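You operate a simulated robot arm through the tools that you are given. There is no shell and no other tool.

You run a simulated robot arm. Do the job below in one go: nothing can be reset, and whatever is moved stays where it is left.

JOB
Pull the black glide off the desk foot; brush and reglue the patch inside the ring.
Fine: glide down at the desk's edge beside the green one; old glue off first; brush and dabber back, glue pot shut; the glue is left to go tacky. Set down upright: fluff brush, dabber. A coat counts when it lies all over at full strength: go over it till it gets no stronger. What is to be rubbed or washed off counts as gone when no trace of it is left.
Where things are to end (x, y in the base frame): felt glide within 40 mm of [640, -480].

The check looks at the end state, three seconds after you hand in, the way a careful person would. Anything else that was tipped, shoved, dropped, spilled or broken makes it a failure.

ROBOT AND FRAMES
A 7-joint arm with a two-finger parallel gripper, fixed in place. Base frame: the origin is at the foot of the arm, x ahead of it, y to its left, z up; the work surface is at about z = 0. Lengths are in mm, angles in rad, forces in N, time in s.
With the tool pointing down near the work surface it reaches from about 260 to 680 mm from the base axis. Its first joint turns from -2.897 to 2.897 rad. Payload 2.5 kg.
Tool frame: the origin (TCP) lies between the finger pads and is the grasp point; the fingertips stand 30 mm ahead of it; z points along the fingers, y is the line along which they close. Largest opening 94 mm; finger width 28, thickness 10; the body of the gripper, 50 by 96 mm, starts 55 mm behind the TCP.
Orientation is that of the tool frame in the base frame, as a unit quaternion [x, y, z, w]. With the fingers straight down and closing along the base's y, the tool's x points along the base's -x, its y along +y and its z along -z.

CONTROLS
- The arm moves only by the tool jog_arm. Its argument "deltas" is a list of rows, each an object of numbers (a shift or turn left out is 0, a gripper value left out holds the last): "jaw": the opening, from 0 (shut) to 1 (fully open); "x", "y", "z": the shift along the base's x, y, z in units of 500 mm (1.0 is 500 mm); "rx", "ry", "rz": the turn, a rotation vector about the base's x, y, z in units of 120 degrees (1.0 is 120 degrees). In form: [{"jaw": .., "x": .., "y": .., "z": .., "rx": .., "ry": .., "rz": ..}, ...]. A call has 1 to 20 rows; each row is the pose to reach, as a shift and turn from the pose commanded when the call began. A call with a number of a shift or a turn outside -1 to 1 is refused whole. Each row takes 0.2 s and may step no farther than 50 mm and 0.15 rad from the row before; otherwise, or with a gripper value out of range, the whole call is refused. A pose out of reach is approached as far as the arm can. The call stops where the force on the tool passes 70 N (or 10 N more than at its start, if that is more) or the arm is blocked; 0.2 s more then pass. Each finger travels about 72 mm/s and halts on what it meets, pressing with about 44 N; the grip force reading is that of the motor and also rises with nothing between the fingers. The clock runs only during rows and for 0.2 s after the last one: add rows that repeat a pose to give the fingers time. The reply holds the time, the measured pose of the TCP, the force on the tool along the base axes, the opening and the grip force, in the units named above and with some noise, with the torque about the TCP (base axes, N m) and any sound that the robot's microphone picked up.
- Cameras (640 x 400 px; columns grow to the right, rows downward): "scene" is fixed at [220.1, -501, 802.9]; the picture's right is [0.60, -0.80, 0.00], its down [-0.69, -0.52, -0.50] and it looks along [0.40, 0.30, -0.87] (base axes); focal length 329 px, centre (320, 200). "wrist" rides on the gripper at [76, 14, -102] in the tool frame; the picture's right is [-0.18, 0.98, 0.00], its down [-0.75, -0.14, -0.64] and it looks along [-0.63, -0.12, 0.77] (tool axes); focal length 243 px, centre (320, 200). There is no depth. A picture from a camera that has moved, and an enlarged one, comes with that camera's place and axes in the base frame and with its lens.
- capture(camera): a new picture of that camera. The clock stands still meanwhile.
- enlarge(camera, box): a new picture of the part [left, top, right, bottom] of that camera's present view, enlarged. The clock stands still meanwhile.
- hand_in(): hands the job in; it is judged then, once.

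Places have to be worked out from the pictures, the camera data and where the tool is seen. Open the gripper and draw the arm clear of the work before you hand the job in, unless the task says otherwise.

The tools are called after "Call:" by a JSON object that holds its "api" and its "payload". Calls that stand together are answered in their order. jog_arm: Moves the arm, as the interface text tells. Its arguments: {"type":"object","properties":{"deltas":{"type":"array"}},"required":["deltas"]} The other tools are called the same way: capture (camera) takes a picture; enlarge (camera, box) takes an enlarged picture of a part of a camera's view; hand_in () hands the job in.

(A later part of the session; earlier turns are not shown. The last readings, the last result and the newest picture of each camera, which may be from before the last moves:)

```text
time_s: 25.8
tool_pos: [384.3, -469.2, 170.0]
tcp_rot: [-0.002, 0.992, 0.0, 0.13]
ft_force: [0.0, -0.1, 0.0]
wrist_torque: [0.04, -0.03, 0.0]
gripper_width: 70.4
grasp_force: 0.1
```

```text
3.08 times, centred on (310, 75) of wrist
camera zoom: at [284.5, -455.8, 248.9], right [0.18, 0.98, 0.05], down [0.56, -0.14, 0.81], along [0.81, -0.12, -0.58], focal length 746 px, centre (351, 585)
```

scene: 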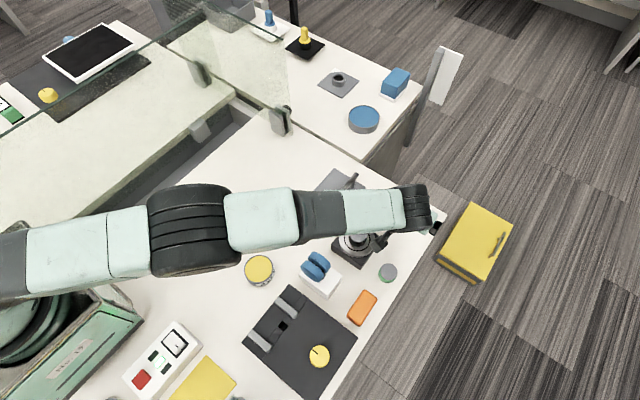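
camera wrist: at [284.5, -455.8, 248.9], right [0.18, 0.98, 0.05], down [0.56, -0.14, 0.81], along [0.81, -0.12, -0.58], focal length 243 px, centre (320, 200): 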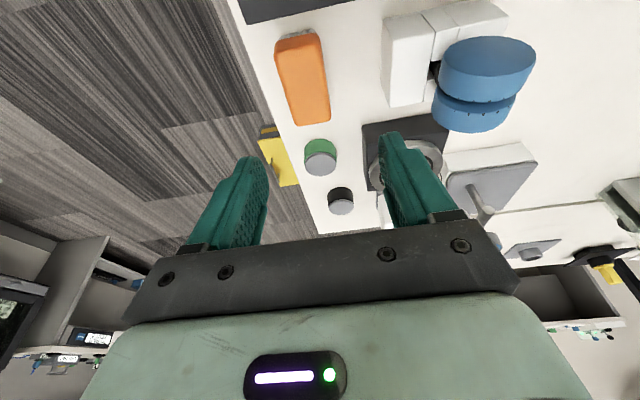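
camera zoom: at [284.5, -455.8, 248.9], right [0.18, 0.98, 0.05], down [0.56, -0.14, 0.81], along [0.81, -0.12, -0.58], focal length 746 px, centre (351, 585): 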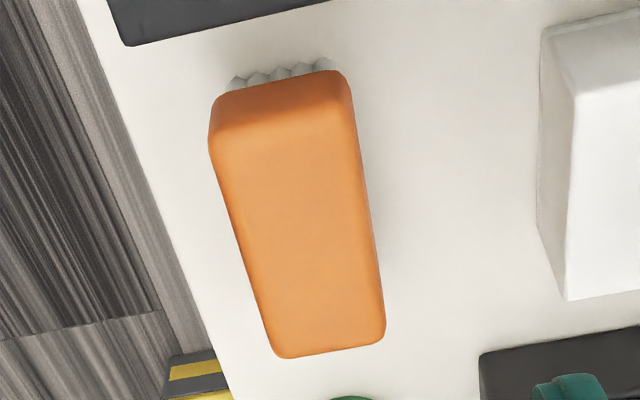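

Brush: centre (407, -480.5), top z≈35, 37 wide. I descend onto it with jaws at 70 mm and grip at TCP z≈38.

Call:
{"api": "jog_arm", "payload": {"deltas": [{"jaw": 0.75, "x": 0.036, "y": -0.021}, {"jaw": 0.75, "x": 0.036, "y": -0.021, "z": -0.09}, {"jaw": 0.75, "x": 0.036, "y": -0.021, "z": -0.18}, {"jaw": 0.75, "x": 0.036, "y": -0.021, "z": -0.23}, {"jaw": 0.75, "x": 0.036, "y": -0.021, "z": -0.255}, {"jaw": 0.75, "x": 0.036, "y": -0.021, "z": -0.264}, {"jaw": 0.75, "x": 0.036, "y": -0.021, "z": -0.264}]}}

Call:
{"api": "capture", "payload": {"camera": "wrist"}}

```text
time_s: 27.4
tool_pos: [401.7, -479.5, 35.4]
tcp_rot: [0.0, 0.991, 0.0, 0.13]
ft_force: [-0.1, -0.3, 0.1]
wrist_torque: [-0.02, 0.01, 0.01]
gripper_width: 70.4
grasp_force: 0.0
```

```text
taken
camera wrist: at [302.4, -466.7, 115.6], right [0.18, 0.98, 0.05], down [0.56, -0.14, 0.81], along [0.81, -0.12, -0.58], focal length 243 px, centre (320, 200)
```

wrist: 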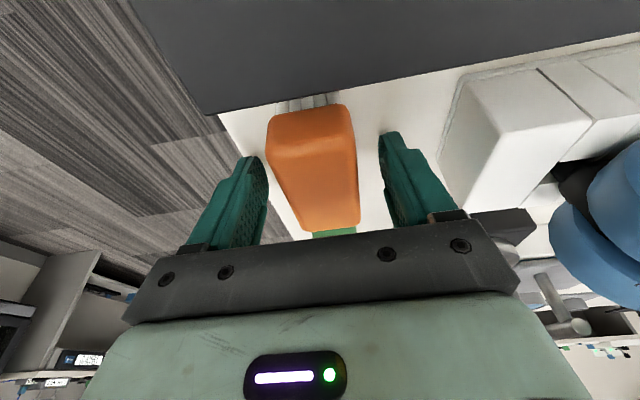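

The brush lies centred between the pads; I close on it.

Call:
{"api": "jog_arm", "payload": {"deltas": [{"jaw": 0.4}, {"jaw": 0.2}, {"jaw": 0.0}, {"jaw": 0.0}, {"jaw": 0.0}]}}

Call:
{"api": "enlarge", "payload": {"camera": "wrist", "box": [220, 70, 420, 250]}}

```text
time_s: 28.6
tool_pos: [402.5, -480.5, 35.3]
tcp_rot: [-0.001, 0.992, 0.0, 0.13]
ft_force: [0.7, -0.1, 0.2]
wrist_torque: [-0.02, 0.01, 0.02]
gripper_width: 43.4
grasp_force: 43.7
```

```text
2.22 times, centred on (320, 160) of wrist
camera zoom: at [302.4, -466.7, 115.8], right [0.18, 0.98, 0.05], down [0.56, -0.14, 0.81], along [0.81, -0.12, -0.58], focal length 539 px, centre (320, 289)
```

zoom: 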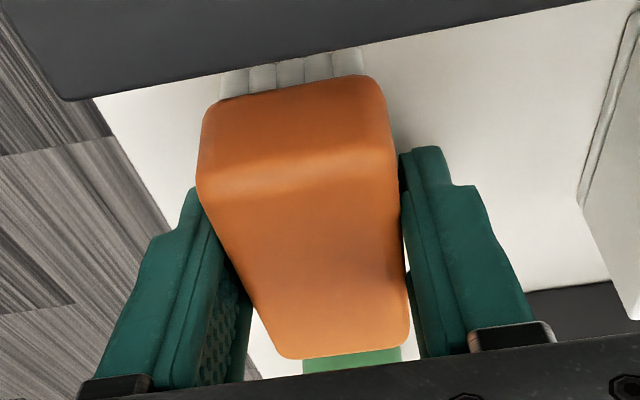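

Brush gripped. Before lifting, I take a close look at the patch on the foot to fix its centre and extent.

Call:
{"api": "enlarge", "payload": {"camera": "scene", "box": [325, 210, 395, 265]}}

```text
7.27 times, centred on (360, 238) of scene
camera zoom: at [220.1, -501.0, 802.9], right [0.6, -0.8, 0.0], down [-0.69, -0.52, -0.5], along [0.4, 0.3, -0.87], focal length 2394 px, centre (29, -73)
```

zoom: 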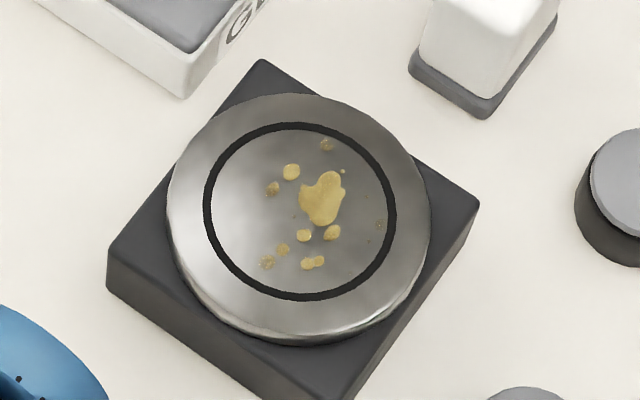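

Ring centre ≈ (534, -381), inner radius ≈30 mm. I lift the brush and carry it over the patch, then lower to just above the disc.

Call:
{"api": "jog_arm", "payload": {"deltas": [{"jaw": 0.0, "z": 0.02}, {"jaw": 0.0, "z": 0.1}, {"jaw": 0.0, "z": 0.18}, {"jaw": 0.0, "z": 0.224}, {"jaw": 0.0, "x": 0.063, "y": 0.05, "z": 0.224}, {"jaw": 0.0, "x": 0.126, "y": 0.1, "z": 0.224}, {"jaw": 0.0, "x": 0.189, "y": 0.15, "z": 0.224}, {"jaw": 0.0, "x": 0.252, "y": 0.199, "z": 0.224}, {"jaw": 0.0, "x": 0.252, "y": 0.199, "z": 0.16}, {"jaw": 0.0, "x": 0.252, "y": 0.199, "z": 0.116}, {"jaw": 0.0, "x": 0.252, "y": 0.199, "z": 0.116}]}}

Call:
{"api": "capture", "payload": {"camera": "wrist"}}

Call:
{"api": "enlarge", "payload": {"camera": "scene", "box": [310, 190, 430, 310]}}

```text
time_s: 31.0
tool_pos: [528.5, -380.9, 92.7]
tcp_rot: [0.001, 0.992, 0.0, 0.13]
ft_force: [-0.2, -0.4, -1.0]
wrist_torque: [-0.02, 0.05, -0.01]
gripper_width: 43.7
grasp_force: 44.1
```

```text
taken
camera wrist: at [428.7, -367.3, 173.1], right [0.18, 0.98, 0.05], down [0.56, -0.14, 0.81], along [0.81, -0.12, -0.58], focal length 243 px, centre (320, 200)
```

wrist: 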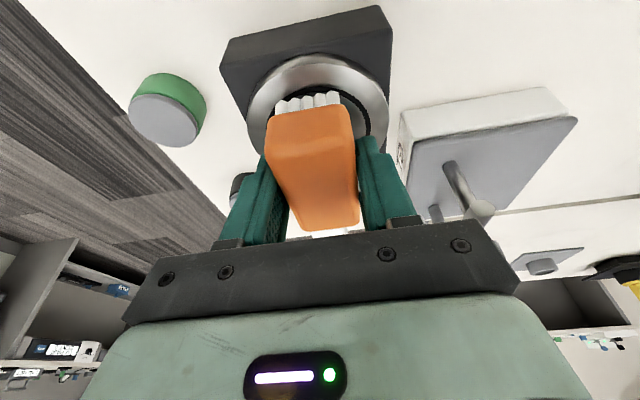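

```text
3.33 times, centred on (370, 250) of scene
camera zoom: at [220.1, -501.0, 802.9], right [0.6, -0.8, 0.0], down [-0.69, -0.52, -0.5], along [0.4, 0.3, -0.87], focal length 1097 px, centre (153, 33)
```

zoom: 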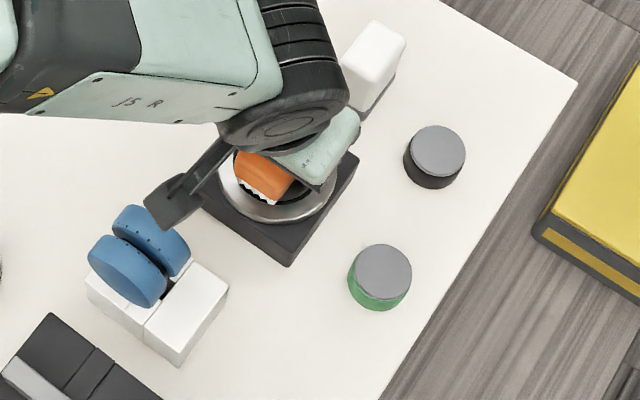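

Brush is above the disc; I lower until the bristles touch.

Call:
{"api": "jog_arm", "payload": {"deltas": [{"jaw": 0.0, "z": -0.006}, {"jaw": 0.0, "z": -0.01}, {"jaw": 0.0, "z": -0.012}, {"jaw": 0.0, "z": -0.014}, {"jaw": 0.0, "z": -0.014}]}}

```text
time_s: 32.2
tool_pos: [528.6, -379.8, 87.0]
tcp_rot: [0.0, 0.992, 0.0, 0.13]
ft_force: [0.0, -0.3, -1.1]
wrist_torque: [0.0, -0.02, 0.01]
gripper_width: 43.3
grasp_force: 43.7
```

Call:
{"api": "jog_arm", "payload": {"deltas": [{"jaw": 0.0, "z": -0.002}, {"jaw": 0.0, "z": -0.003}, {"jaw": 0.0, "z": -0.004}, {"jaw": 0.0, "z": -0.004}]}}

```text
time_s: 33.2
tool_pos: [529.0, -381.1, 85.3]
tcp_rot: [0.0, 0.992, 0.0, 0.129]
ft_force: [-0.5, 0.7, 3.6]
wrist_torque: [0.0, 0.07, 0.0]
gripper_width: 43.5
grasp_force: 44.3
```

Bristles touch (3.6 N). I press about 1 mm more and scrub back and forth along y over the patch.

Call:
{"api": "jog_arm", "payload": {"deltas": [{"jaw": 0.0, "z": -0.002}, {"jaw": 0.0, "y": 0.02, "z": -0.002}, {"jaw": 0.0, "y": 0.04, "z": -0.002}, {"jaw": 0.0, "y": 0.02, "z": -0.002}, {"jaw": 0.0, "y": 0.0, "z": -0.002}, {"jaw": 0.0, "y": -0.02, "z": -0.002}, {"jaw": 0.0, "y": -0.04, "z": -0.002}, {"jaw": 0.0, "y": -0.02, "z": -0.002}, {"jaw": 0.0, "y": 0.0, "z": -0.002}, {"jaw": 0.0, "y": 0.0, "z": -0.002}]}}

Call:
{"api": "capture", "payload": {"camera": "wrist"}}

```text
time_s: 35.4
tool_pos: [527.8, -383.5, 85.4]
tcp_rot: [0.0, 0.991, -0.002, 0.131]
ft_force: [-1.2, -8.6, 23.9]
wrist_torque: [-0.18, 0.01, 0.0]
gripper_width: 43.7
grasp_force: 44.5
```

```text
taken
camera wrist: at [429.0, -368.3, 165.3], right [0.18, 0.98, 0.04], down [0.56, -0.14, 0.82], along [0.81, -0.12, -0.58], focal length 243 px, centre (320, 200)
```

wrist: 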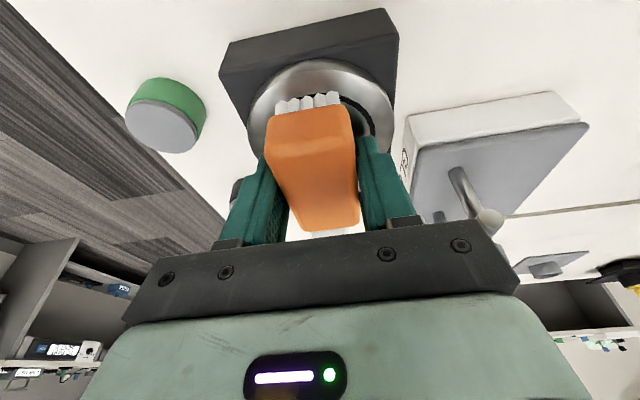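

Force is about 24 N, a bit high, so I ease up half a millimetre and scrub along x and y some more.

Call:
{"api": "jog_arm", "payload": {"deltas": [{"jaw": 0.0, "z": 0.001}, {"jaw": 0.0, "x": 0.016, "y": 0.02, "z": 0.001}, {"jaw": 0.0, "x": 0.016, "y": 0.04, "z": 0.001}, {"jaw": 0.0, "x": 0.0, "y": 0.04, "z": 0.001}, {"jaw": 0.0, "x": -0.016, "y": 0.04, "z": 0.001}, {"jaw": 0.0, "x": -0.016, "y": 0.02, "z": 0.001}, {"jaw": 0.0, "x": 0.0, "y": 0.02, "z": 0.001}, {"jaw": 0.0, "x": 0.016, "y": 0.0, "z": 0.001}, {"jaw": 0.0, "x": -0.016, "y": 0.0, "z": 0.001}, {"jaw": 0.0, "x": -0.016, "y": -0.02, "z": 0.001}, {"jaw": 0.0, "x": 0.0, "y": -0.02, "z": 0.001}, {"jaw": 0.0, "x": 0.016, "y": -0.02, "z": 0.001}, {"jaw": 0.0, "x": 0.016, "y": -0.04, "z": 0.001}, {"jaw": 0.0, "x": 0.0, "y": -0.04, "z": 0.001}, {"jaw": 0.0, "x": -0.016, "y": -0.04, "z": 0.001}, {"jaw": 0.0, "x": -0.01, "y": -0.02, "z": 0.001}, {"jaw": 0.0, "x": 0.0, "y": 0.0, "z": 0.001}, {"jaw": 0.0, "x": 0.0, "y": 0.0, "z": 0.02}, {"jaw": 0.0, "x": 0.0, "y": 0.0, "z": 0.1}, {"jaw": 0.0, "x": -0.06, "y": -0.06, "z": 0.13}]}}

Call:
{"api": "capture", "payload": {"camera": "scene"}}

Call:
{"api": "capture", "payload": {"camera": "wrist"}}

```text
time_s: 39.6
tool_pos: [499.7, -409.3, 148.5]
tcp_rot: [0.0, 0.992, 0.001, 0.128]
ft_force: [0.3, 0.0, -0.3]
wrist_torque: [0.02, 0.0, 0.03]
gripper_width: 43.5
grasp_force: 44.2
```

```text
taken
```

scene: 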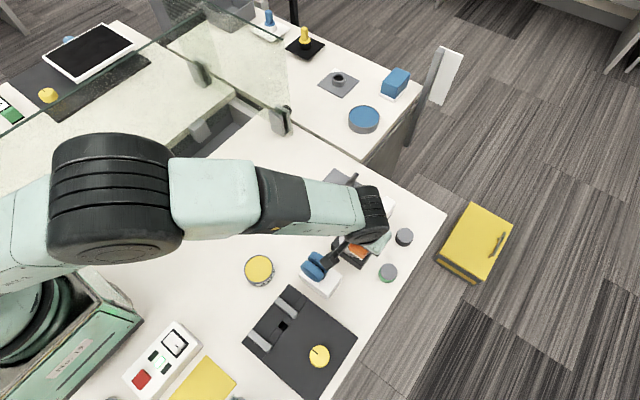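

```text
taken
camera wrist: at [399.1, -396.1, 228.9], right [0.18, 0.98, 0.05], down [0.56, -0.14, 0.81], along [0.81, -0.12, -0.58], focal length 243 px, centre (320, 200)
```

wrist: 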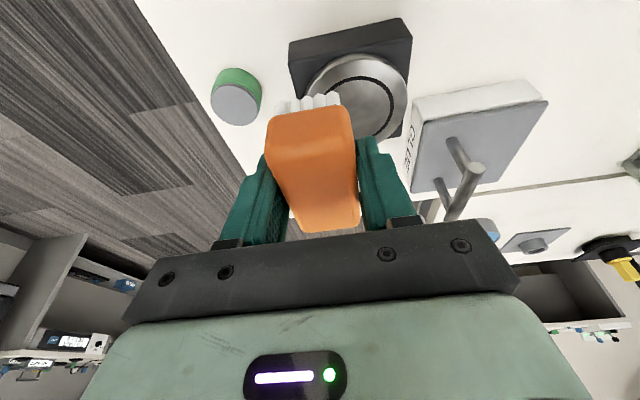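

The visible part looks clean. I draw the brush further away to see the whole patch.

Call:
{"api": "jog_arm", "payload": {"deltas": [{"jaw": 0.0, "x": -0.06, "y": -0.05, "z": 0.02}, {"jaw": 0.0, "x": -0.12, "y": -0.1, "z": 0.04}, {"jaw": 0.0, "x": -0.19, "y": -0.14, "z": 0.04}, {"jaw": 0.0, "x": -0.19, "y": -0.14, "z": 0.04}]}}

Call:
{"api": "enlarge", "payload": {"camera": "scene", "box": [325, 210, 395, 265]}}

Call:
{"api": "capture", "payload": {"camera": "wrist"}}

```text
time_s: 40.6
tool_pos: [404.7, -481.4, 168.4]
tcp_rot: [0.001, 0.992, 0.001, 0.129]
ft_force: [-0.6, -0.4, -0.7]
wrist_torque: [-0.03, -0.02, -0.01]
gripper_width: 43.5
grasp_force: 44.0
```

```text
7.27 times, centred on (360, 238) of scene
camera zoom: at [220.1, -501.0, 802.9], right [0.6, -0.8, 0.0], down [-0.69, -0.52, -0.5], along [0.4, 0.3, -0.87], focal length 2394 px, centre (29, -73)
```

zoom: 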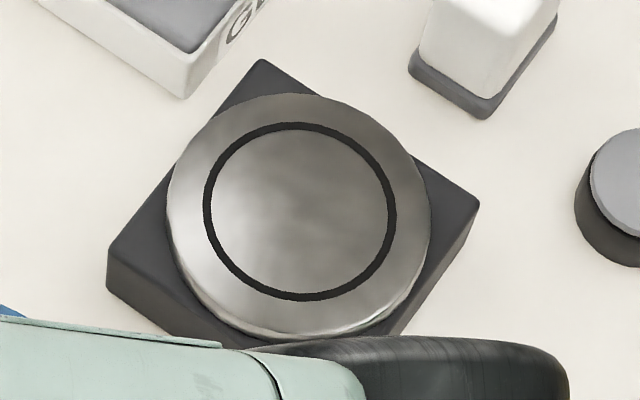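

```text
taken
camera wrist: at [304.9, -467.3, 248.7], right [0.18, 0.98, 0.05], down [0.56, -0.14, 0.81], along [0.81, -0.12, -0.58], focal length 243 px, centre (320, 200)
```

wrist: 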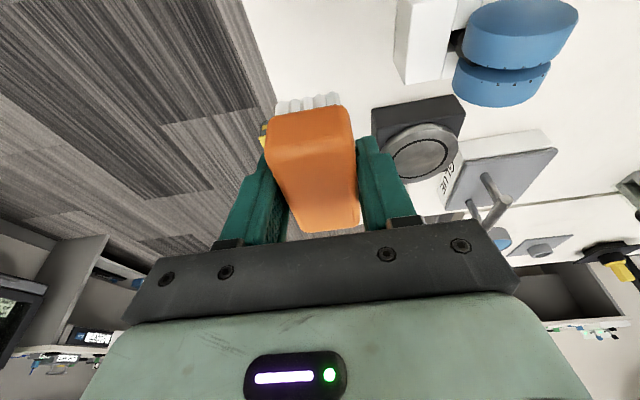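

The patch appears fully clean and the foot has not moved. I check at higher magnification for any leftover trace.

Call:
{"api": "enlarge", "payload": {"camera": "scene", "box": [340, 220, 380, 252]}}

Call:
{"api": "enlarge", "payload": {"camera": "wrist", "box": [375, 110, 465, 190]}}

```text
12.50 times, centred on (360, 236) of scene
camera zoom: at [220.1, -501.0, 802.9], right [0.6, -0.8, 0.0], down [-0.69, -0.52, -0.5], along [0.4, 0.3, -0.87], focal length 4115 px, centre (-180, -250)
```

zoom: 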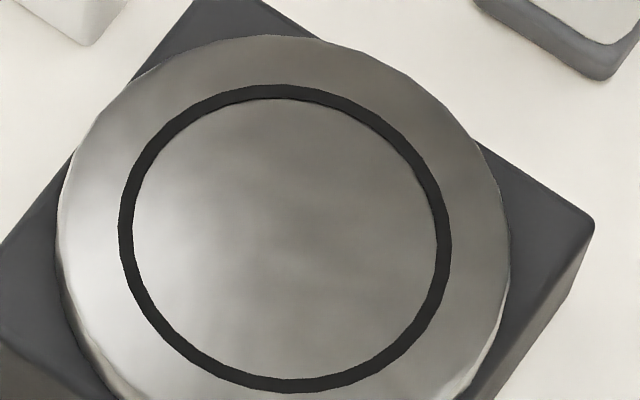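

```text
5.00 times, centred on (420, 150) of wrist
camera zoom: at [304.9, -467.3, 248.7], right [0.18, 0.98, 0.05], down [0.56, -0.14, 0.81], along [0.81, -0.12, -0.58], focal length 1213 px, centre (-180, 450)
```

zoom: 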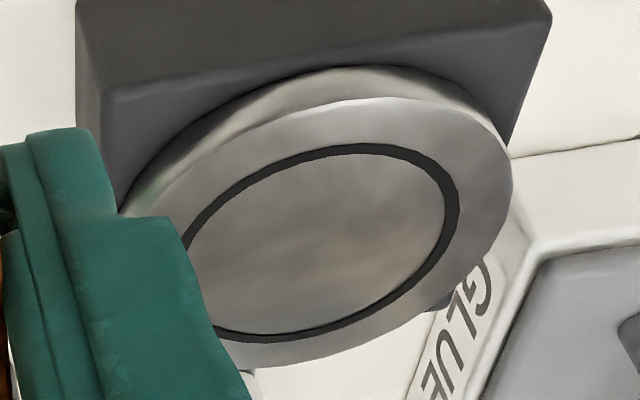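

Looks clean; to be sure that no faint film is left I give it one more full scrub pass with the same light pressure.

Call:
{"api": "jog_arm", "payload": {"deltas": [{"jaw": 0.0, "x": 0.0625, "y": 0.05}, {"jaw": 0.0, "x": 0.125, "y": 0.1}, {"jaw": 0.0, "x": 0.1875, "y": 0.15}, {"jaw": 0.0, "x": 0.25, "y": 0.2, "z": -0.02}, {"jaw": 0.0, "x": 0.25, "y": 0.2, "z": -0.1}, {"jaw": 0.0, "x": 0.25, "y": 0.2, "z": -0.155}, {"jaw": 0.0, "x": 0.25, "y": 0.2, "z": -0.167}, {"jaw": 0.0, "x": 0.25, "y": 0.2, "z": -0.1695}, {"jaw": 0.0, "x": 0.266, "y": 0.24, "z": -0.1695}, {"jaw": 0.0, "x": 0.234, "y": 0.24, "z": -0.1695}, {"jaw": 0.0, "x": 0.234, "y": 0.21, "z": -0.1695}, {"jaw": 0.0, "x": 0.266, "y": 0.21, "z": -0.1695}, {"jaw": 0.0, "x": 0.266, "y": 0.18, "z": -0.1695}, {"jaw": 0.0, "x": 0.234, "y": 0.18, "z": -0.1695}, {"jaw": 0.0, "x": 0.234, "y": 0.155, "z": -0.1695}, {"jaw": 0.0, "x": 0.266, "y": 0.155, "z": -0.1695}, {"jaw": 0.0, "x": 0.25, "y": 0.2, "z": -0.1695}, {"jaw": 0.0, "x": 0.25, "y": 0.245, "z": -0.1695}, {"jaw": 0.0, "x": 0.25, "y": 0.2, "z": -0.1695}, {"jaw": 0.0, "x": 0.25, "y": 0.155, "z": -0.1695}]}}

```text
time_s: 44.8
tool_pos: [528.0, -402.6, 84.8]
tcp_rot: [-0.001, 0.992, 0.001, 0.13]
ft_force: [-0.6, 5.7, 15.6]
wrist_torque: [0.09, -0.19, 0.03]
gripper_width: 43.6
grasp_force: 43.9
```

Second pass done at ~16 N. I lift, carry the brush back to its original place and lower to just above the desk.

Call:
{"api": "jog_arm", "payload": {"deltas": [{"jaw": 0.0, "z": 0.03}, {"jaw": 0.0, "z": 0.1}, {"jaw": 0.0, "z": 0.13}, {"jaw": 0.0, "x": -0.063, "y": -0.0385, "z": 0.13}, {"jaw": 0.0, "x": -0.126, "y": -0.077, "z": 0.13}, {"jaw": 0.0, "x": -0.189, "y": -0.1155, "z": 0.13}, {"jaw": 0.0, "x": -0.252, "y": -0.154, "z": 0.13}, {"jaw": 0.0, "x": -0.252, "y": -0.154, "z": 0.05}, {"jaw": 0.0, "x": -0.252, "y": -0.154, "z": -0.03}, {"jaw": 0.0, "x": -0.252, "y": -0.154, "z": -0.08}, {"jaw": 0.0, "x": -0.252, "y": -0.154, "z": -0.086}, {"jaw": 0.0, "x": -0.252, "y": -0.154, "z": -0.086}]}}

Call:
{"api": "enlarge", "payload": {"camera": "scene", "box": [340, 220, 380, 252]}}

Call:
{"api": "capture", "payload": {"camera": "wrist"}}

```text
time_s: 47.4
tool_pos: [402.9, -480.6, 41.8]
tcp_rot: [0.0, 0.992, 0.0, 0.13]
ft_force: [-0.5, 0.9, -0.1]
wrist_torque: [-0.01, 0.01, 0.01]
gripper_width: 43.5
grasp_force: 43.6
```

```text
12.50 times, centred on (360, 236) of scene
camera zoom: at [220.1, -501.0, 802.9], right [0.6, -0.8, 0.0], down [-0.69, -0.52, -0.5], along [0.4, 0.3, -0.87], focal length 4115 px, centre (-180, -250)
```

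zoom: 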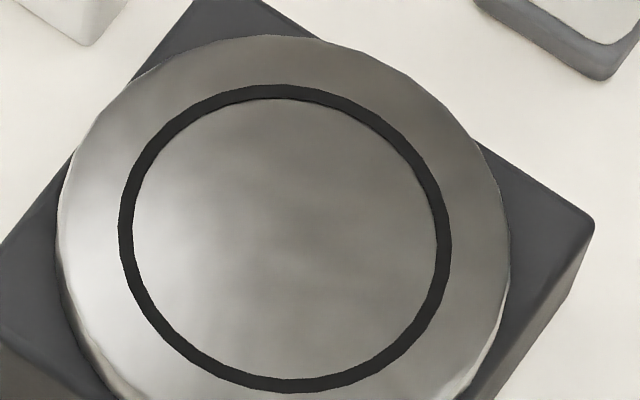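

```text
taken
camera wrist: at [302.8, -467.2, 121.4], right [0.18, 0.98, 0.05], down [0.56, -0.14, 0.81], along [0.81, -0.12, -0.58], focal length 243 px, centre (320, 200)
```

wrist: 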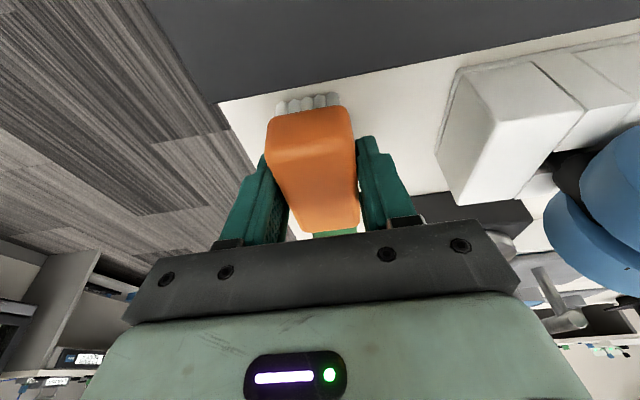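

Patch clean. I lower the last 5–6 mm in small steps to feel the desk.

Call:
{"api": "jog_arm", "payload": {"deltas": [{"jaw": 0.0, "z": -0.006}, {"jaw": 0.0, "z": -0.009}, {"jaw": 0.0, "z": -0.011}, {"jaw": 0.0, "z": -0.012}, {"jaw": 0.0, "z": -0.012}]}}

```text
time_s: 48.6
tool_pos: [401.7, -481.0, 34.9]
tcp_rot: [0.0, 0.992, 0.0, 0.129]
ft_force: [-0.1, 0.3, -0.8]
wrist_torque: [0.02, 0.01, 0.01]
gripper_width: 43.6
grasp_force: 44.2
```

No contact yet; a little further down.

Call:
{"api": "jog_arm", "payload": {"deltas": [{"jaw": 0.0, "z": -0.001}, {"jaw": 0.0, "z": -0.002}, {"jaw": 0.0, "z": -0.003}, {"jaw": 0.0, "z": -0.003}]}}

```text
time_s: 49.6
tool_pos: [402.1, -480.3, 34.5]
tcp_rot: [0.0, 0.992, 0.001, 0.13]
ft_force: [-4.1, 3.2, 15.5]
wrist_torque: [0.09, 0.17, 0.03]
gripper_width: 43.5
grasp_force: 43.7
```

Contact (15 N). I ease up half a millimetre, open the jaws and lift away.

Call:
{"api": "jog_arm", "payload": {"deltas": [{"jaw": 0.0, "z": 0.001}, {"jaw": 0.55, "z": 0.001}, {"jaw": 0.7, "z": 0.001}, {"jaw": 0.75, "z": 0.001}, {"jaw": 0.75, "z": 0.03}, {"jaw": 0.75, "z": 0.1}, {"jaw": 0.75, "z": 0.19}, {"jaw": 0.75, "z": 0.25}, {"jaw": 0.75, "z": 0.25}]}}

Call:
{"api": "enlarge", "payload": {"camera": "wrist", "box": [220, 0, 420, 200]}}

```text
time_s: 51.6
tool_pos: [401.4, -480.7, 158.5]
tcp_rot: [0.0, 0.992, 0.001, 0.129]
ft_force: [-0.2, -0.6, -0.7]
wrist_torque: [0.02, 0.01, -0.04]
gripper_width: 70.5
grasp_force: 0.0
```

```text
2.00 times, centred on (320, 100) of wrist
camera zoom: at [302.4, -466.4, 239.0], right [0.18, 0.98, 0.05], down [0.56, -0.14, 0.81], along [0.81, -0.12, -0.58], focal length 485 px, centre (320, 400)
```

zoom: 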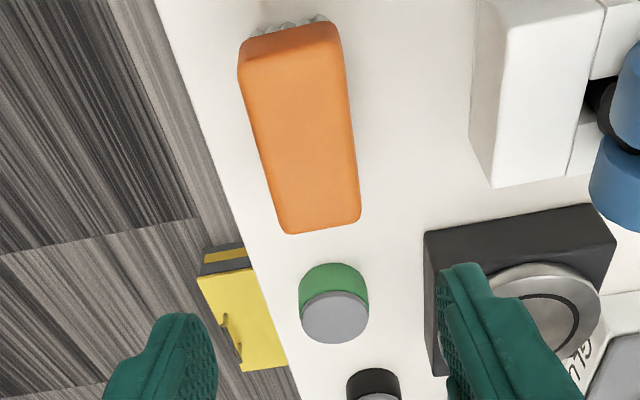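

Brush is back upright in its place. Next the glue pot: I go above the lid handle (bar along x at about (621, -285), z≈96).

Call:
{"api": "jog_arm", "payload": {"deltas": [{"jaw": 0.75, "x": 0.0613, "y": 0.0559}, {"jaw": 0.75, "x": 0.1226, "y": 0.1117}, {"jaw": 0.75, "x": 0.1839, "y": 0.1676}, {"jaw": 0.75, "x": 0.2451, "y": 0.2234}, {"jaw": 0.75, "x": 0.3064, "y": 0.2793}, {"jaw": 0.75, "x": 0.3677, "y": 0.3351}, {"jaw": 0.75, "x": 0.429, "y": 0.391}, {"jaw": 0.75, "x": 0.429, "y": 0.391}]}}

Call:
{"api": "capture", "payload": {"camera": "wrist"}}

Call:
{"api": "enlarge", "payload": {"camera": "scene", "box": [290, 150, 410, 270]}}

```text
time_s: 53.4
tool_pos: [617.3, -283.7, 159.4]
tcp_rot: [0.0, 0.992, -0.001, 0.13]
ft_force: [-1.1, 0.2, 0.2]
wrist_torque: [-0.01, 0.02, 0.0]
gripper_width: 70.5
grasp_force: 0.1
```

```text
taken
camera wrist: at [517.5, -269.9, 239.1], right [0.18, 0.98, 0.05], down [0.56, -0.14, 0.81], along [0.81, -0.12, -0.58], focal length 243 px, centre (320, 200)
```

wrist: 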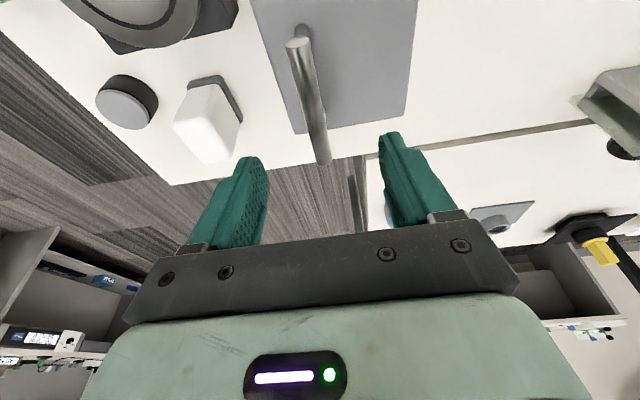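

```text
3.33 times, centred on (350, 210) of scene
camera zoom: at [220.1, -501.0, 802.9], right [0.6, -0.8, 0.0], down [-0.69, -0.52, -0.5], along [0.4, 0.3, -0.87], focal length 1097 px, centre (220, 167)
```

zoom: 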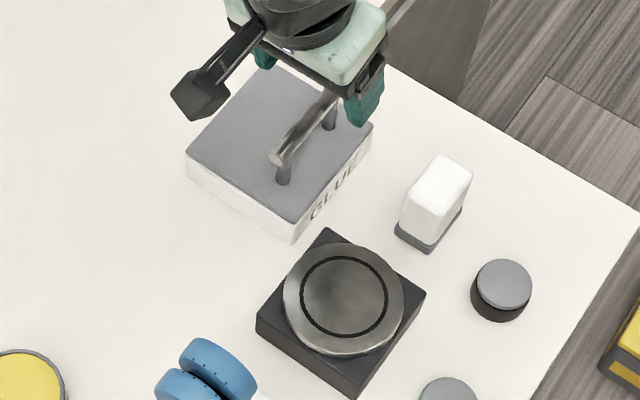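

The bar lies at y≈-286 between the fingers. I descend so that the bar is between the pads and close.

Call:
{"api": "jog_arm", "payload": {"deltas": [{"jaw": 0.75, "x": -0.003, "y": -0.002, "z": -0.06}, {"jaw": 0.75, "x": -0.003, "y": -0.002, "z": -0.1}, {"jaw": 0.75, "x": -0.003, "y": -0.002, "z": -0.112}, {"jaw": 0.4, "x": -0.003, "y": -0.002, "z": -0.112}, {"jaw": 0.2, "x": -0.003, "y": -0.002, "z": -0.112}, {"jaw": 0.0, "x": -0.003, "y": -0.002, "z": -0.112}, {"jaw": 0.0, "x": -0.003, "y": -0.002, "z": -0.112}, {"jaw": 0.0, "x": -0.003, "y": -0.002, "z": -0.112}]}}

Call:
{"api": "capture", "payload": {"camera": "wrist"}}

```text
time_s: 55.2
tool_pos: [615.3, -285.1, 104.2]
tcp_rot: [0.0, 0.991, 0.0, 0.131]
ft_force: [-7.5, 5.5, 18.1]
wrist_torque: [0.17, 0.72, -0.06]
gripper_width: 13.3
grasp_force: 44.8
```

```text
taken
camera wrist: at [516.1, -271.6, 184.2], right [0.18, 0.98, 0.05], down [0.56, -0.14, 0.82], along [0.81, -0.12, -0.58], focal length 243 px, centre (320, 200)
```

wrist: 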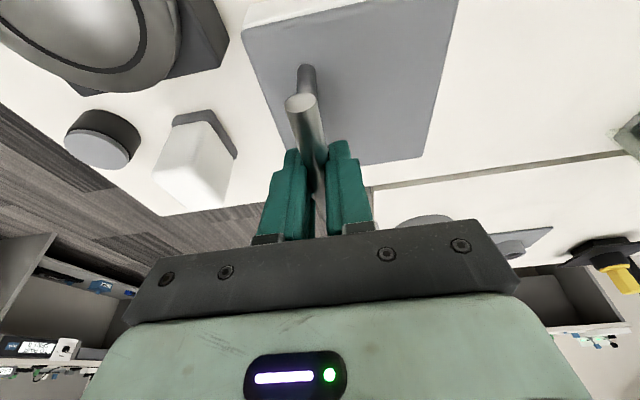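

Bar gripped (13.3 mm) but with an 18 N upward reaction. I raise a couple of millimetres and read the force again.

Call:
{"api": "jog_arm", "payload": {"deltas": [{"jaw": 0.0, "z": 0.002}, {"jaw": 0.0, "z": 0.004}, {"jaw": 0.0, "z": 0.004}]}}

Call:
{"api": "enlarge", "payload": {"camera": "scene", "box": [300, 150, 380, 220]}}

```text
time_s: 56.0
tool_pos: [615.5, -284.8, 104.9]
tcp_rot: [0.0, 0.991, 0.0, 0.13]
ft_force: [10.7, 2.7, -0.3]
wrist_torque: [-0.07, -0.27, -0.07]
gripper_width: 13.4
grasp_force: 45.1
```

```text
5.71 times, centred on (340, 185) of scene
camera zoom: at [220.1, -501.0, 802.9], right [0.6, -0.8, 0.0], down [-0.69, -0.52, -0.5], along [0.4, 0.3, -0.87], focal length 1881 px, centre (206, 286)
```

zoom: 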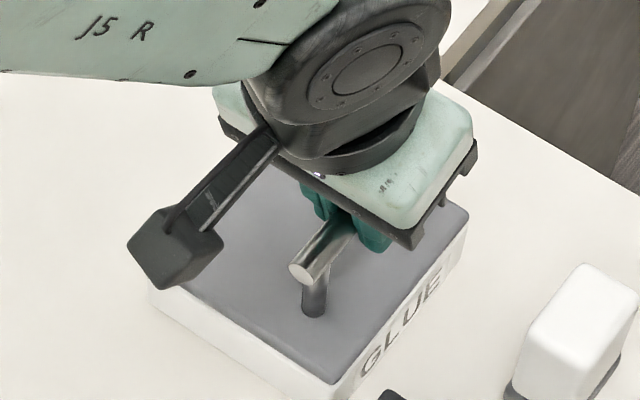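

Force is relaxed now. I lift gently 5 mm to see whether the lid lifts off or turns on a hinge.

Call:
{"api": "jog_arm", "payload": {"deltas": [{"jaw": 0.0, "z": 0.003}, {"jaw": 0.0, "z": 0.006}, {"jaw": 0.0, "z": 0.009}, {"jaw": 0.0, "z": 0.012}, {"jaw": 0.0, "z": 0.012}]}}

Call:
{"api": "enlarge", "payload": {"camera": "scene", "box": [300, 150, 380, 220]}}

Call:
{"api": "capture", "payload": {"camera": "wrist"}}

```text
time_s: 57.2
tool_pos: [615.7, -282.4, 110.1]
tcp_rot: [0.0, 0.992, 0.003, 0.128]
ft_force: [15.4, 20.7, -17.2]
wrist_torque: [0.14, -0.5, -0.21]
gripper_width: 13.2
grasp_force: 44.7
```

```text
5.71 times, centred on (340, 185) of scene
camera zoom: at [220.1, -501.0, 802.9], right [0.6, -0.8, 0.0], down [-0.69, -0.52, -0.5], along [0.4, 0.3, -0.87], focal length 1881 px, centre (206, 286)
```

zoom: 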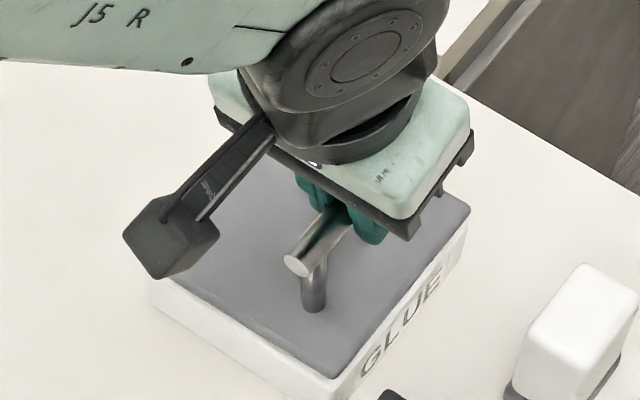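

```text
taken
camera wrist: at [516.3, -269.3, 189.7], right [0.18, 0.98, 0.05], down [0.57, -0.14, 0.81], along [0.81, -0.11, -0.58], focal length 243 px, centre (320, 200)
```

wrist: 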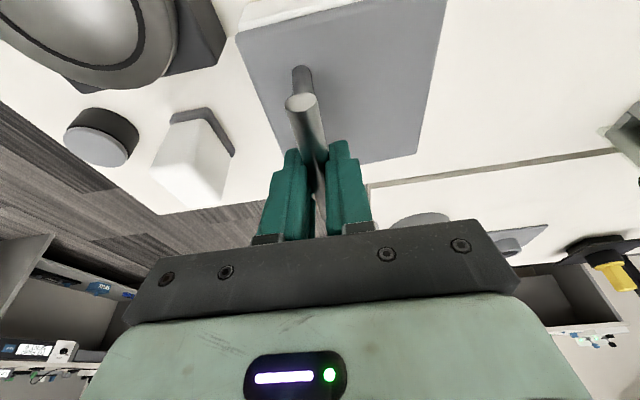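

The bar was pulled towards +y while rising: the lid is hinged along its +y edge (axis along x near y≈-210). I follow the arc in stages, first to about 20° opening.

Call:
{"api": "jog_arm", "payload": {"deltas": [{"jaw": 0.0, "x": 0.002, "y": 0.0114, "z": -0.0013}, {"jaw": 0.0, "x": 0.002, "y": 0.0165, "z": 0.005}, {"jaw": 0.0, "x": 0.002, "y": 0.022, "z": 0.0105}, {"jaw": 0.0, "x": 0.002, "y": 0.028, "z": 0.016}, {"jaw": 0.0, "x": 0.002, "y": 0.0336, "z": 0.0213}, {"jaw": 0.0, "x": 0.002, "y": 0.04, "z": 0.0263}, {"jaw": 0.0, "x": 0.002, "y": 0.0462, "z": 0.0311}, {"jaw": 0.0, "x": 0.002, "y": 0.0462, "z": 0.0311}]}}

Call:
{"api": "enlarge", "payload": {"camera": "scene", "box": [290, 140, 390, 230]}}

Call:
{"api": "capture", "payload": {"camera": "wrist"}}

```text
time_s: 59.0
tool_pos: [615.8, -267.0, 127.9]
tcp_rot: [0.001, 0.992, -0.002, 0.13]
ft_force: [-22.3, -17.9, 17.4]
wrist_torque: [-0.34, 0.52, 0.17]
gripper_width: 13.1
grasp_force: 44.8
```

```text
4.44 times, centred on (340, 185) of scene
camera zoom: at [220.1, -501.0, 802.9], right [0.6, -0.8, 0.0], down [-0.69, -0.52, -0.5], along [0.4, 0.3, -0.87], focal length 1463 px, centre (231, 267)
```

zoom: 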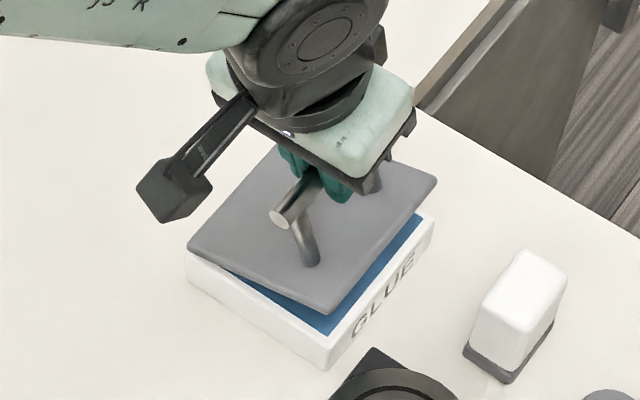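

```text
taken
camera wrist: at [516.3, -251.7, 207.8], right [0.18, 0.98, 0.04], down [0.56, -0.14, 0.81], along [0.81, -0.12, -0.58], focal length 243 px, centre (320, 200)
```

wrist: 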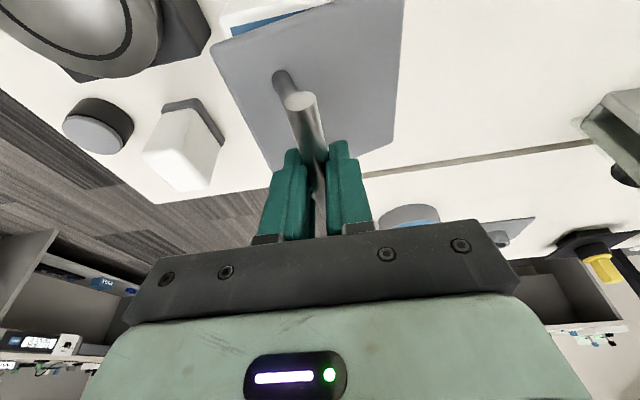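

The lid turns on its hinge and the blue glue shows beneath. I refined the hinge fit (axis ≈ y -207.6, arc radius ≈ 90) and continue to about 50° opening.

Call:
{"api": "jog_arm", "payload": {"deltas": [{"jaw": 0.0, "x": -0.001, "y": 0.0074, "z": 0.013}, {"jaw": 0.0, "x": -0.002, "y": 0.0206, "z": 0.0214}, {"jaw": 0.0, "x": -0.002, "y": 0.0346, "z": 0.0288}, {"jaw": 0.0, "x": -0.002, "y": 0.049, "z": 0.0348}, {"jaw": 0.0, "x": -0.002, "y": 0.064, "z": 0.0394}, {"jaw": 0.0, "x": -0.002, "y": 0.0794, "z": 0.0428}, {"jaw": 0.0, "x": -0.002, "y": 0.0794, "z": 0.0428}]}}

Call:
{"api": "capture", "payload": {"camera": "wrist"}}

Call:
{"api": "enlarge", "payload": {"camera": "scene", "box": [280, 120, 400, 230]}}

```text
time_s: 60.6
tool_pos: [616.4, -220.7, 148.6]
tcp_rot: [0.001, 0.991, 0.001, 0.13]
ft_force: [13.4, -0.3, -4.1]
wrist_torque: [-0.03, -0.08, -0.06]
gripper_width: 13.2
grasp_force: 44.8
```

```text
taken
camera wrist: at [516.5, -208.0, 228.1], right [0.18, 0.98, 0.05], down [0.56, -0.14, 0.81], along [0.81, -0.12, -0.58], focal length 243 px, centre (320, 200)
```

wrist: 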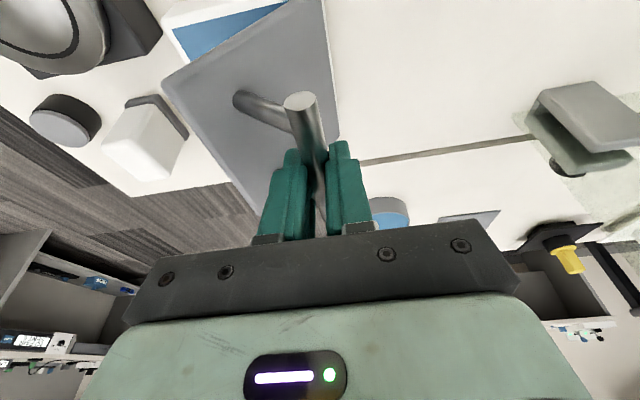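

```text
3.64 times, centred on (340, 175) of scene
camera zoom: at [220.1, -501.0, 802.9], right [0.6, -0.8, 0.0], down [-0.69, -0.52, -0.5], along [0.4, 0.3, -0.87], focal length 1197 px, centre (247, 291)
```

zoom: 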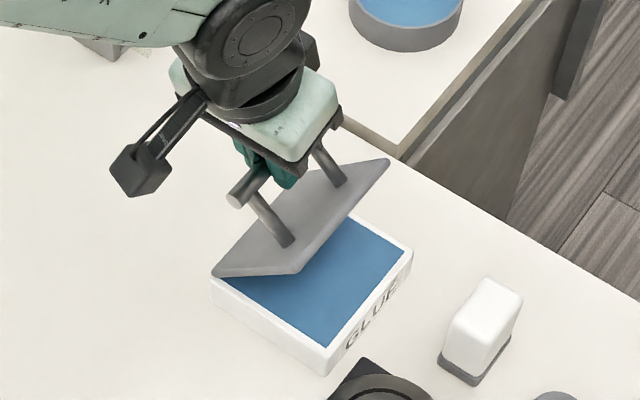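

Forces are small, the fit is good. I continue on the arc to about 90°.

Call:
{"api": "jog_arm", "payload": {"deltas": [{"jaw": 0.0, "y": 0.0156, "z": 0.0022}, {"jaw": 0.0, "y": 0.0312, "z": 0.0028}, {"jaw": 0.0, "y": 0.0468, "z": 0.0022}, {"jaw": 0.0, "y": 0.0624, "z": 0.0}, {"jaw": 0.0, "y": 0.0778, "z": -0.0034}, {"jaw": 0.0, "y": 0.0928, "z": -0.008}, {"jaw": 0.0, "y": 0.1072, "z": -0.014}, {"jaw": 0.0, "y": 0.1212, "z": -0.0214}, {"jaw": 0.0, "y": 0.1212, "z": -0.0214}]}}

Call:
{"api": "capture", "payload": {"camera": "wrist"}}

Call:
{"api": "enlarge", "payload": {"camera": "scene", "box": [280, 100, 400, 230]}}

```text
time_s: 62.6
tool_pos: [615.7, -160.1, 139.4]
tcp_rot: [0.0, 0.991, 0.002, 0.13]
ft_force: [-4.1, 10.6, 22.2]
wrist_torque: [0.12, 0.37, -0.12]
gripper_width: 13.7
grasp_force: 44.8
```

```text
taken
camera wrist: at [516.0, -147.4, 218.2], right [0.18, 0.98, 0.05], down [0.56, -0.14, 0.81], along [0.81, -0.12, -0.58], focal length 243 px, centre (320, 200)
```

wrist: 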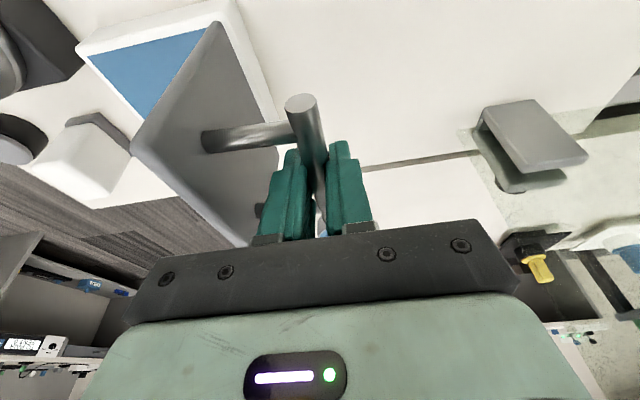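

```text
3.08 times, centred on (340, 165) of scene
camera zoom: at [220.1, -501.0, 802.9], right [0.6, -0.8, 0.0], down [-0.69, -0.52, -0.5], along [0.4, 0.3, -0.87], focal length 1013 px, centre (258, 308)
```

zoom: 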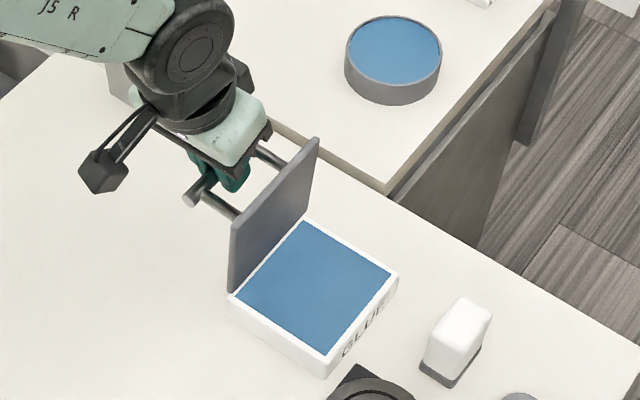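

Lid is about upright. I go on gently past vertical, watching for a stop.

Call:
{"api": "jog_arm", "payload": {"deltas": [{"jaw": 0.0, "y": 0.0075, "z": -0.002}, {"jaw": 0.0, "y": 0.015, "z": -0.0058}, {"jaw": 0.0, "y": 0.0215, "z": -0.0105}, {"jaw": 0.0, "y": 0.0276, "z": -0.0156}, {"jaw": 0.0, "y": 0.0276, "z": -0.0156}]}}

Call:
{"api": "enlarge", "payload": {"camera": "scene", "box": [280, 100, 400, 230]}}

```text
time_s: 63.8
tool_pos: [615.8, -148.1, 130.0]
tcp_rot: [-0.001, 0.991, 0.0, 0.131]
ft_force: [3.1, 8.9, 15.0]
wrist_torque: [-0.01, -0.03, -0.06]
gripper_width: 13.5
grasp_force: 45.0
```

```text
3.08 times, centred on (340, 165) of scene
camera zoom: at [220.1, -501.0, 802.9], right [0.6, -0.8, 0.0], down [-0.69, -0.52, -0.5], along [0.4, 0.3, -0.87], focal length 1013 px, centre (258, 308)
```

zoom: 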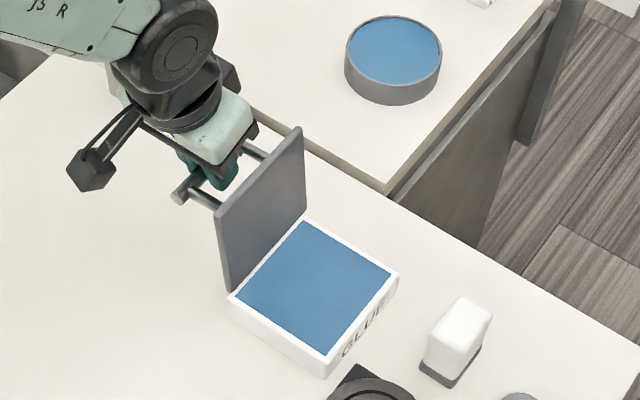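

Still free at about 100°. I go further in small steps to find the stop.

Call:
{"api": "jog_arm", "payload": {"deltas": [{"jaw": 0.0, "y": 0.006, "z": -0.0053}, {"jaw": 0.0, "y": 0.0118, "z": -0.0108}, {"jaw": 0.0, "y": 0.0173, "z": -0.0166}, {"jaw": 0.0, "y": 0.0226, "z": -0.0226}, {"jaw": 0.0, "y": 0.0226, "z": -0.0226}]}}

Call:
{"api": "enlarge", "payload": {"camera": "scene", "box": [280, 100, 400, 230]}}

Call:
{"api": "capture", "payload": {"camera": "wrist"}}

```text
time_s: 65.0
tool_pos: [615.0, -135.6, 118.6]
tcp_rot: [-0.001, 0.992, 0.0, 0.13]
ft_force: [1.7, 20.6, 20.4]
wrist_torque: [0.13, 0.15, -0.19]
gripper_width: 13.6
grasp_force: 44.7
```

```text
3.08 times, centred on (340, 165) of scene
camera zoom: at [220.1, -501.0, 802.9], right [0.6, -0.8, 0.0], down [-0.69, -0.52, -0.5], along [0.4, 0.3, -0.87], focal length 1013 px, centre (258, 308)
```

zoom: 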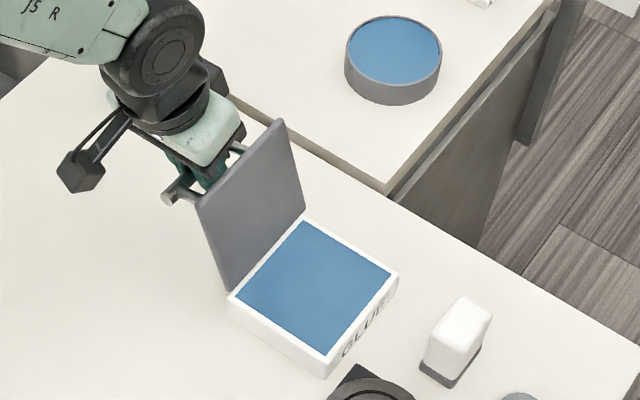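

```text
taken
camera wrist: at [516.0, -122.2, 198.4], right [0.18, 0.98, 0.05], down [0.56, -0.14, 0.81], along [0.81, -0.12, -0.58], focal length 243 px, centre (320, 200)
```

wrist: 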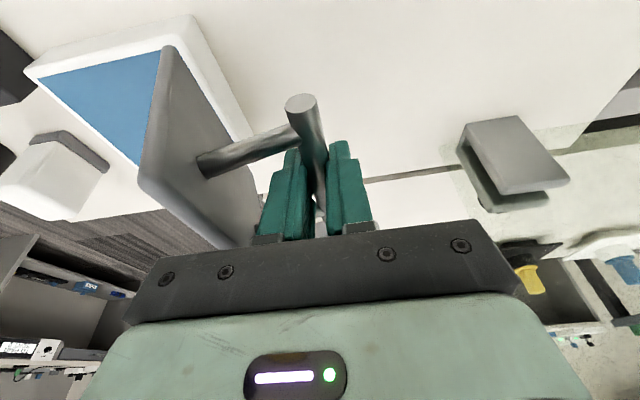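

Still no stop at about 110° (the readings are mostly radial misfit). I continue carefully to about 120°.

Call:
{"api": "jog_arm", "payload": {"deltas": [{"jaw": 0.0, "y": 0.007, "z": -0.004}, {"jaw": 0.0, "y": 0.0122, "z": -0.011}, {"jaw": 0.0, "y": 0.0168, "z": -0.0177}, {"jaw": 0.0, "y": 0.0208, "z": -0.0246}, {"jaw": 0.0, "y": 0.0208, "z": -0.0246}]}}

Call:
{"api": "enlarge", "payload": {"camera": "scene", "box": [280, 100, 400, 230]}}

```text
time_s: 66.2
tool_pos: [615.1, -124.8, 105.8]
tcp_rot: [0.0, 0.992, 0.001, 0.129]
ft_force: [4.4, 17.3, 13.7]
wrist_torque: [0.17, -0.33, -0.12]
gripper_width: 13.7
grasp_force: 45.2
```

```text
3.08 times, centred on (340, 165) of scene
camera zoom: at [220.1, -501.0, 802.9], right [0.6, -0.8, 0.0], down [-0.69, -0.52, -0.5], along [0.4, 0.3, -0.87], focal length 1013 px, centre (258, 308)
```

zoom: 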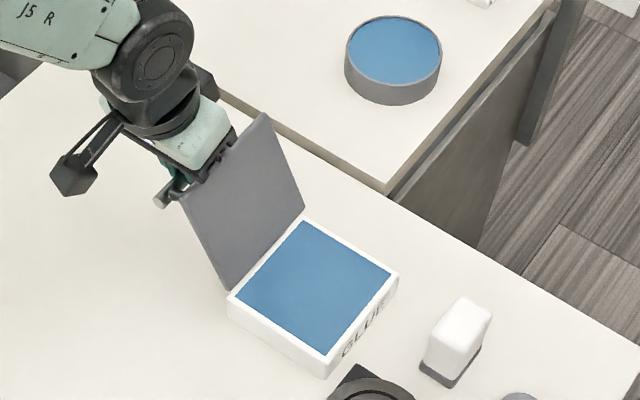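

No stop yet at ~120° and the hand is getting near the lid's edge, so I open the jaws only slightly to see whether the lid stays by itself.

Call:
{"api": "jog_arm", "payload": {"deltas": [{"jaw": 0.2}, {"jaw": 0.25}, {"jaw": 0.25}, {"jaw": 0.25}, {"jaw": 0.25}]}}

Call:
{"api": "capture", "payload": {"camera": "wrist"}}

Call:
{"api": "enlarge", "payload": {"camera": "scene", "box": [280, 100, 400, 230]}}

```text
time_s: 67.4
tool_pos: [615.5, -126.5, 106.4]
tcp_rot: [0.0, 0.992, 0.0, 0.129]
ft_force: [0.0, 0.8, -0.2]
wrist_torque: [-0.02, 0.02, -0.01]
gripper_width: 23.3
grasp_force: 0.1
```

```text
taken
camera wrist: at [515.8, -113.3, 186.0], right [0.18, 0.98, 0.05], down [0.56, -0.14, 0.81], along [0.81, -0.12, -0.58], focal length 243 px, centre (320, 200)
```

wrist: 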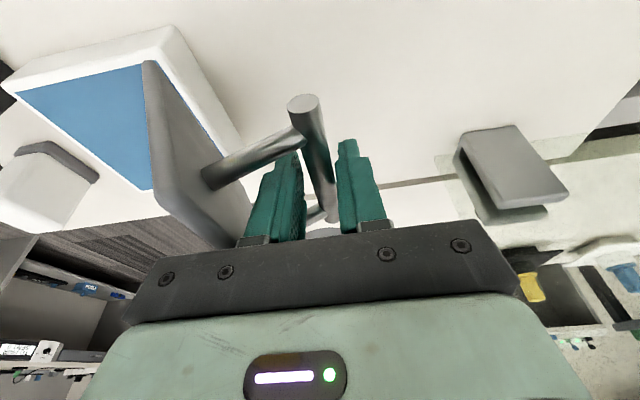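

```text
3.08 times, centred on (340, 165) of scene
camera zoom: at [220.1, -501.0, 802.9], right [0.6, -0.8, 0.0], down [-0.69, -0.52, -0.5], along [0.4, 0.3, -0.87], focal length 1013 px, centre (258, 308)
```

zoom: 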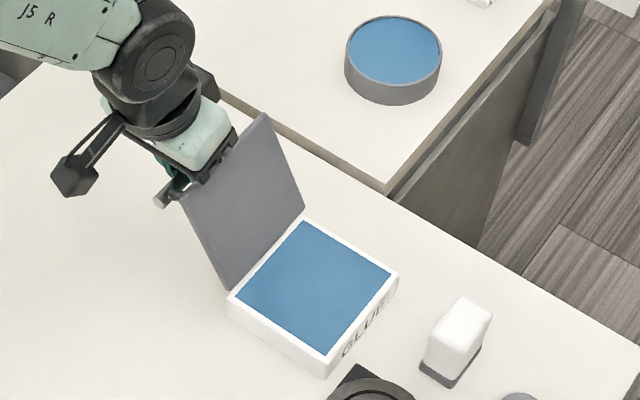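

The lid holds by itself at about 120° open. I withdraw straight up out of the handle.

Call:
{"api": "jog_arm", "payload": {"deltas": [{"jaw": 0.25, "y": 0.003, "z": 0.02}, {"jaw": 0.25, "y": 0.003, "z": 0.05}, {"jaw": 0.25, "y": 0.003, "z": 0.09}, {"jaw": 0.25, "y": 0.003, "z": 0.15}, {"jaw": 0.25, "y": 0.003, "z": 0.22}, {"jaw": 0.25, "y": 0.003, "z": 0.22}]}}

Call:
{"api": "enlarge", "payload": {"camera": "scene", "box": [270, 90, 410, 230]}}

Call:
{"api": "capture", "payload": {"camera": "wrist"}}

```text
time_s: 68.8
tool_pos: [613.2, -126.5, 215.7]
tcp_rot: [0.0, 0.992, -0.001, 0.129]
ft_force: [0.0, -1.2, -0.4]
wrist_torque: [-0.04, 0.0, -0.02]
gripper_width: 23.5
grasp_force: 0.0
```

```text
2.86 times, centred on (340, 160) of scene
camera zoom: at [220.1, -501.0, 802.9], right [0.6, -0.8, 0.0], down [-0.69, -0.52, -0.5], along [0.4, 0.3, -0.87], focal length 941 px, centre (263, 314)
```

zoom: 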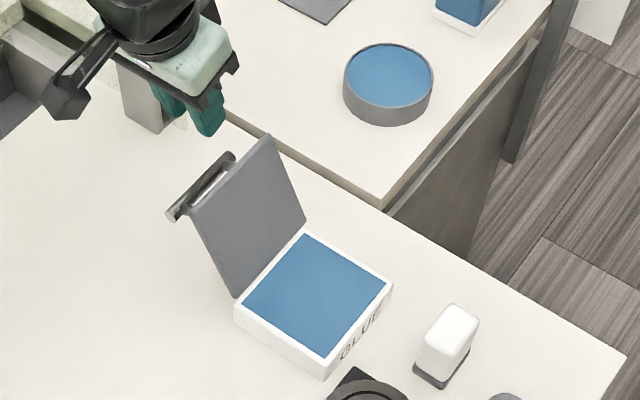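

```text
taken
camera wrist: at [514.6, -112.2, 295.2], right [0.18, 0.98, 0.05], down [0.56, -0.14, 0.81], along [0.81, -0.12, -0.58], focal length 243 px, centre (320, 200)
```

wrist: 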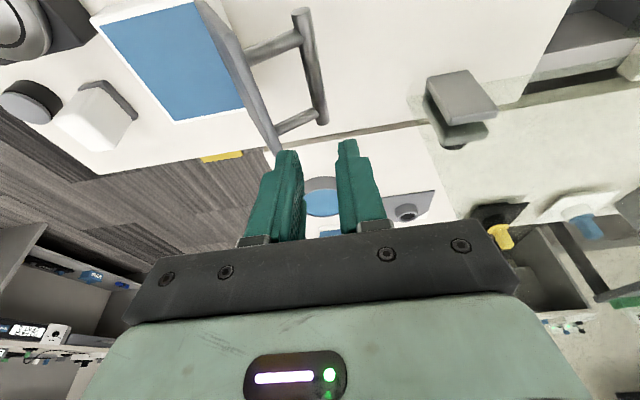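

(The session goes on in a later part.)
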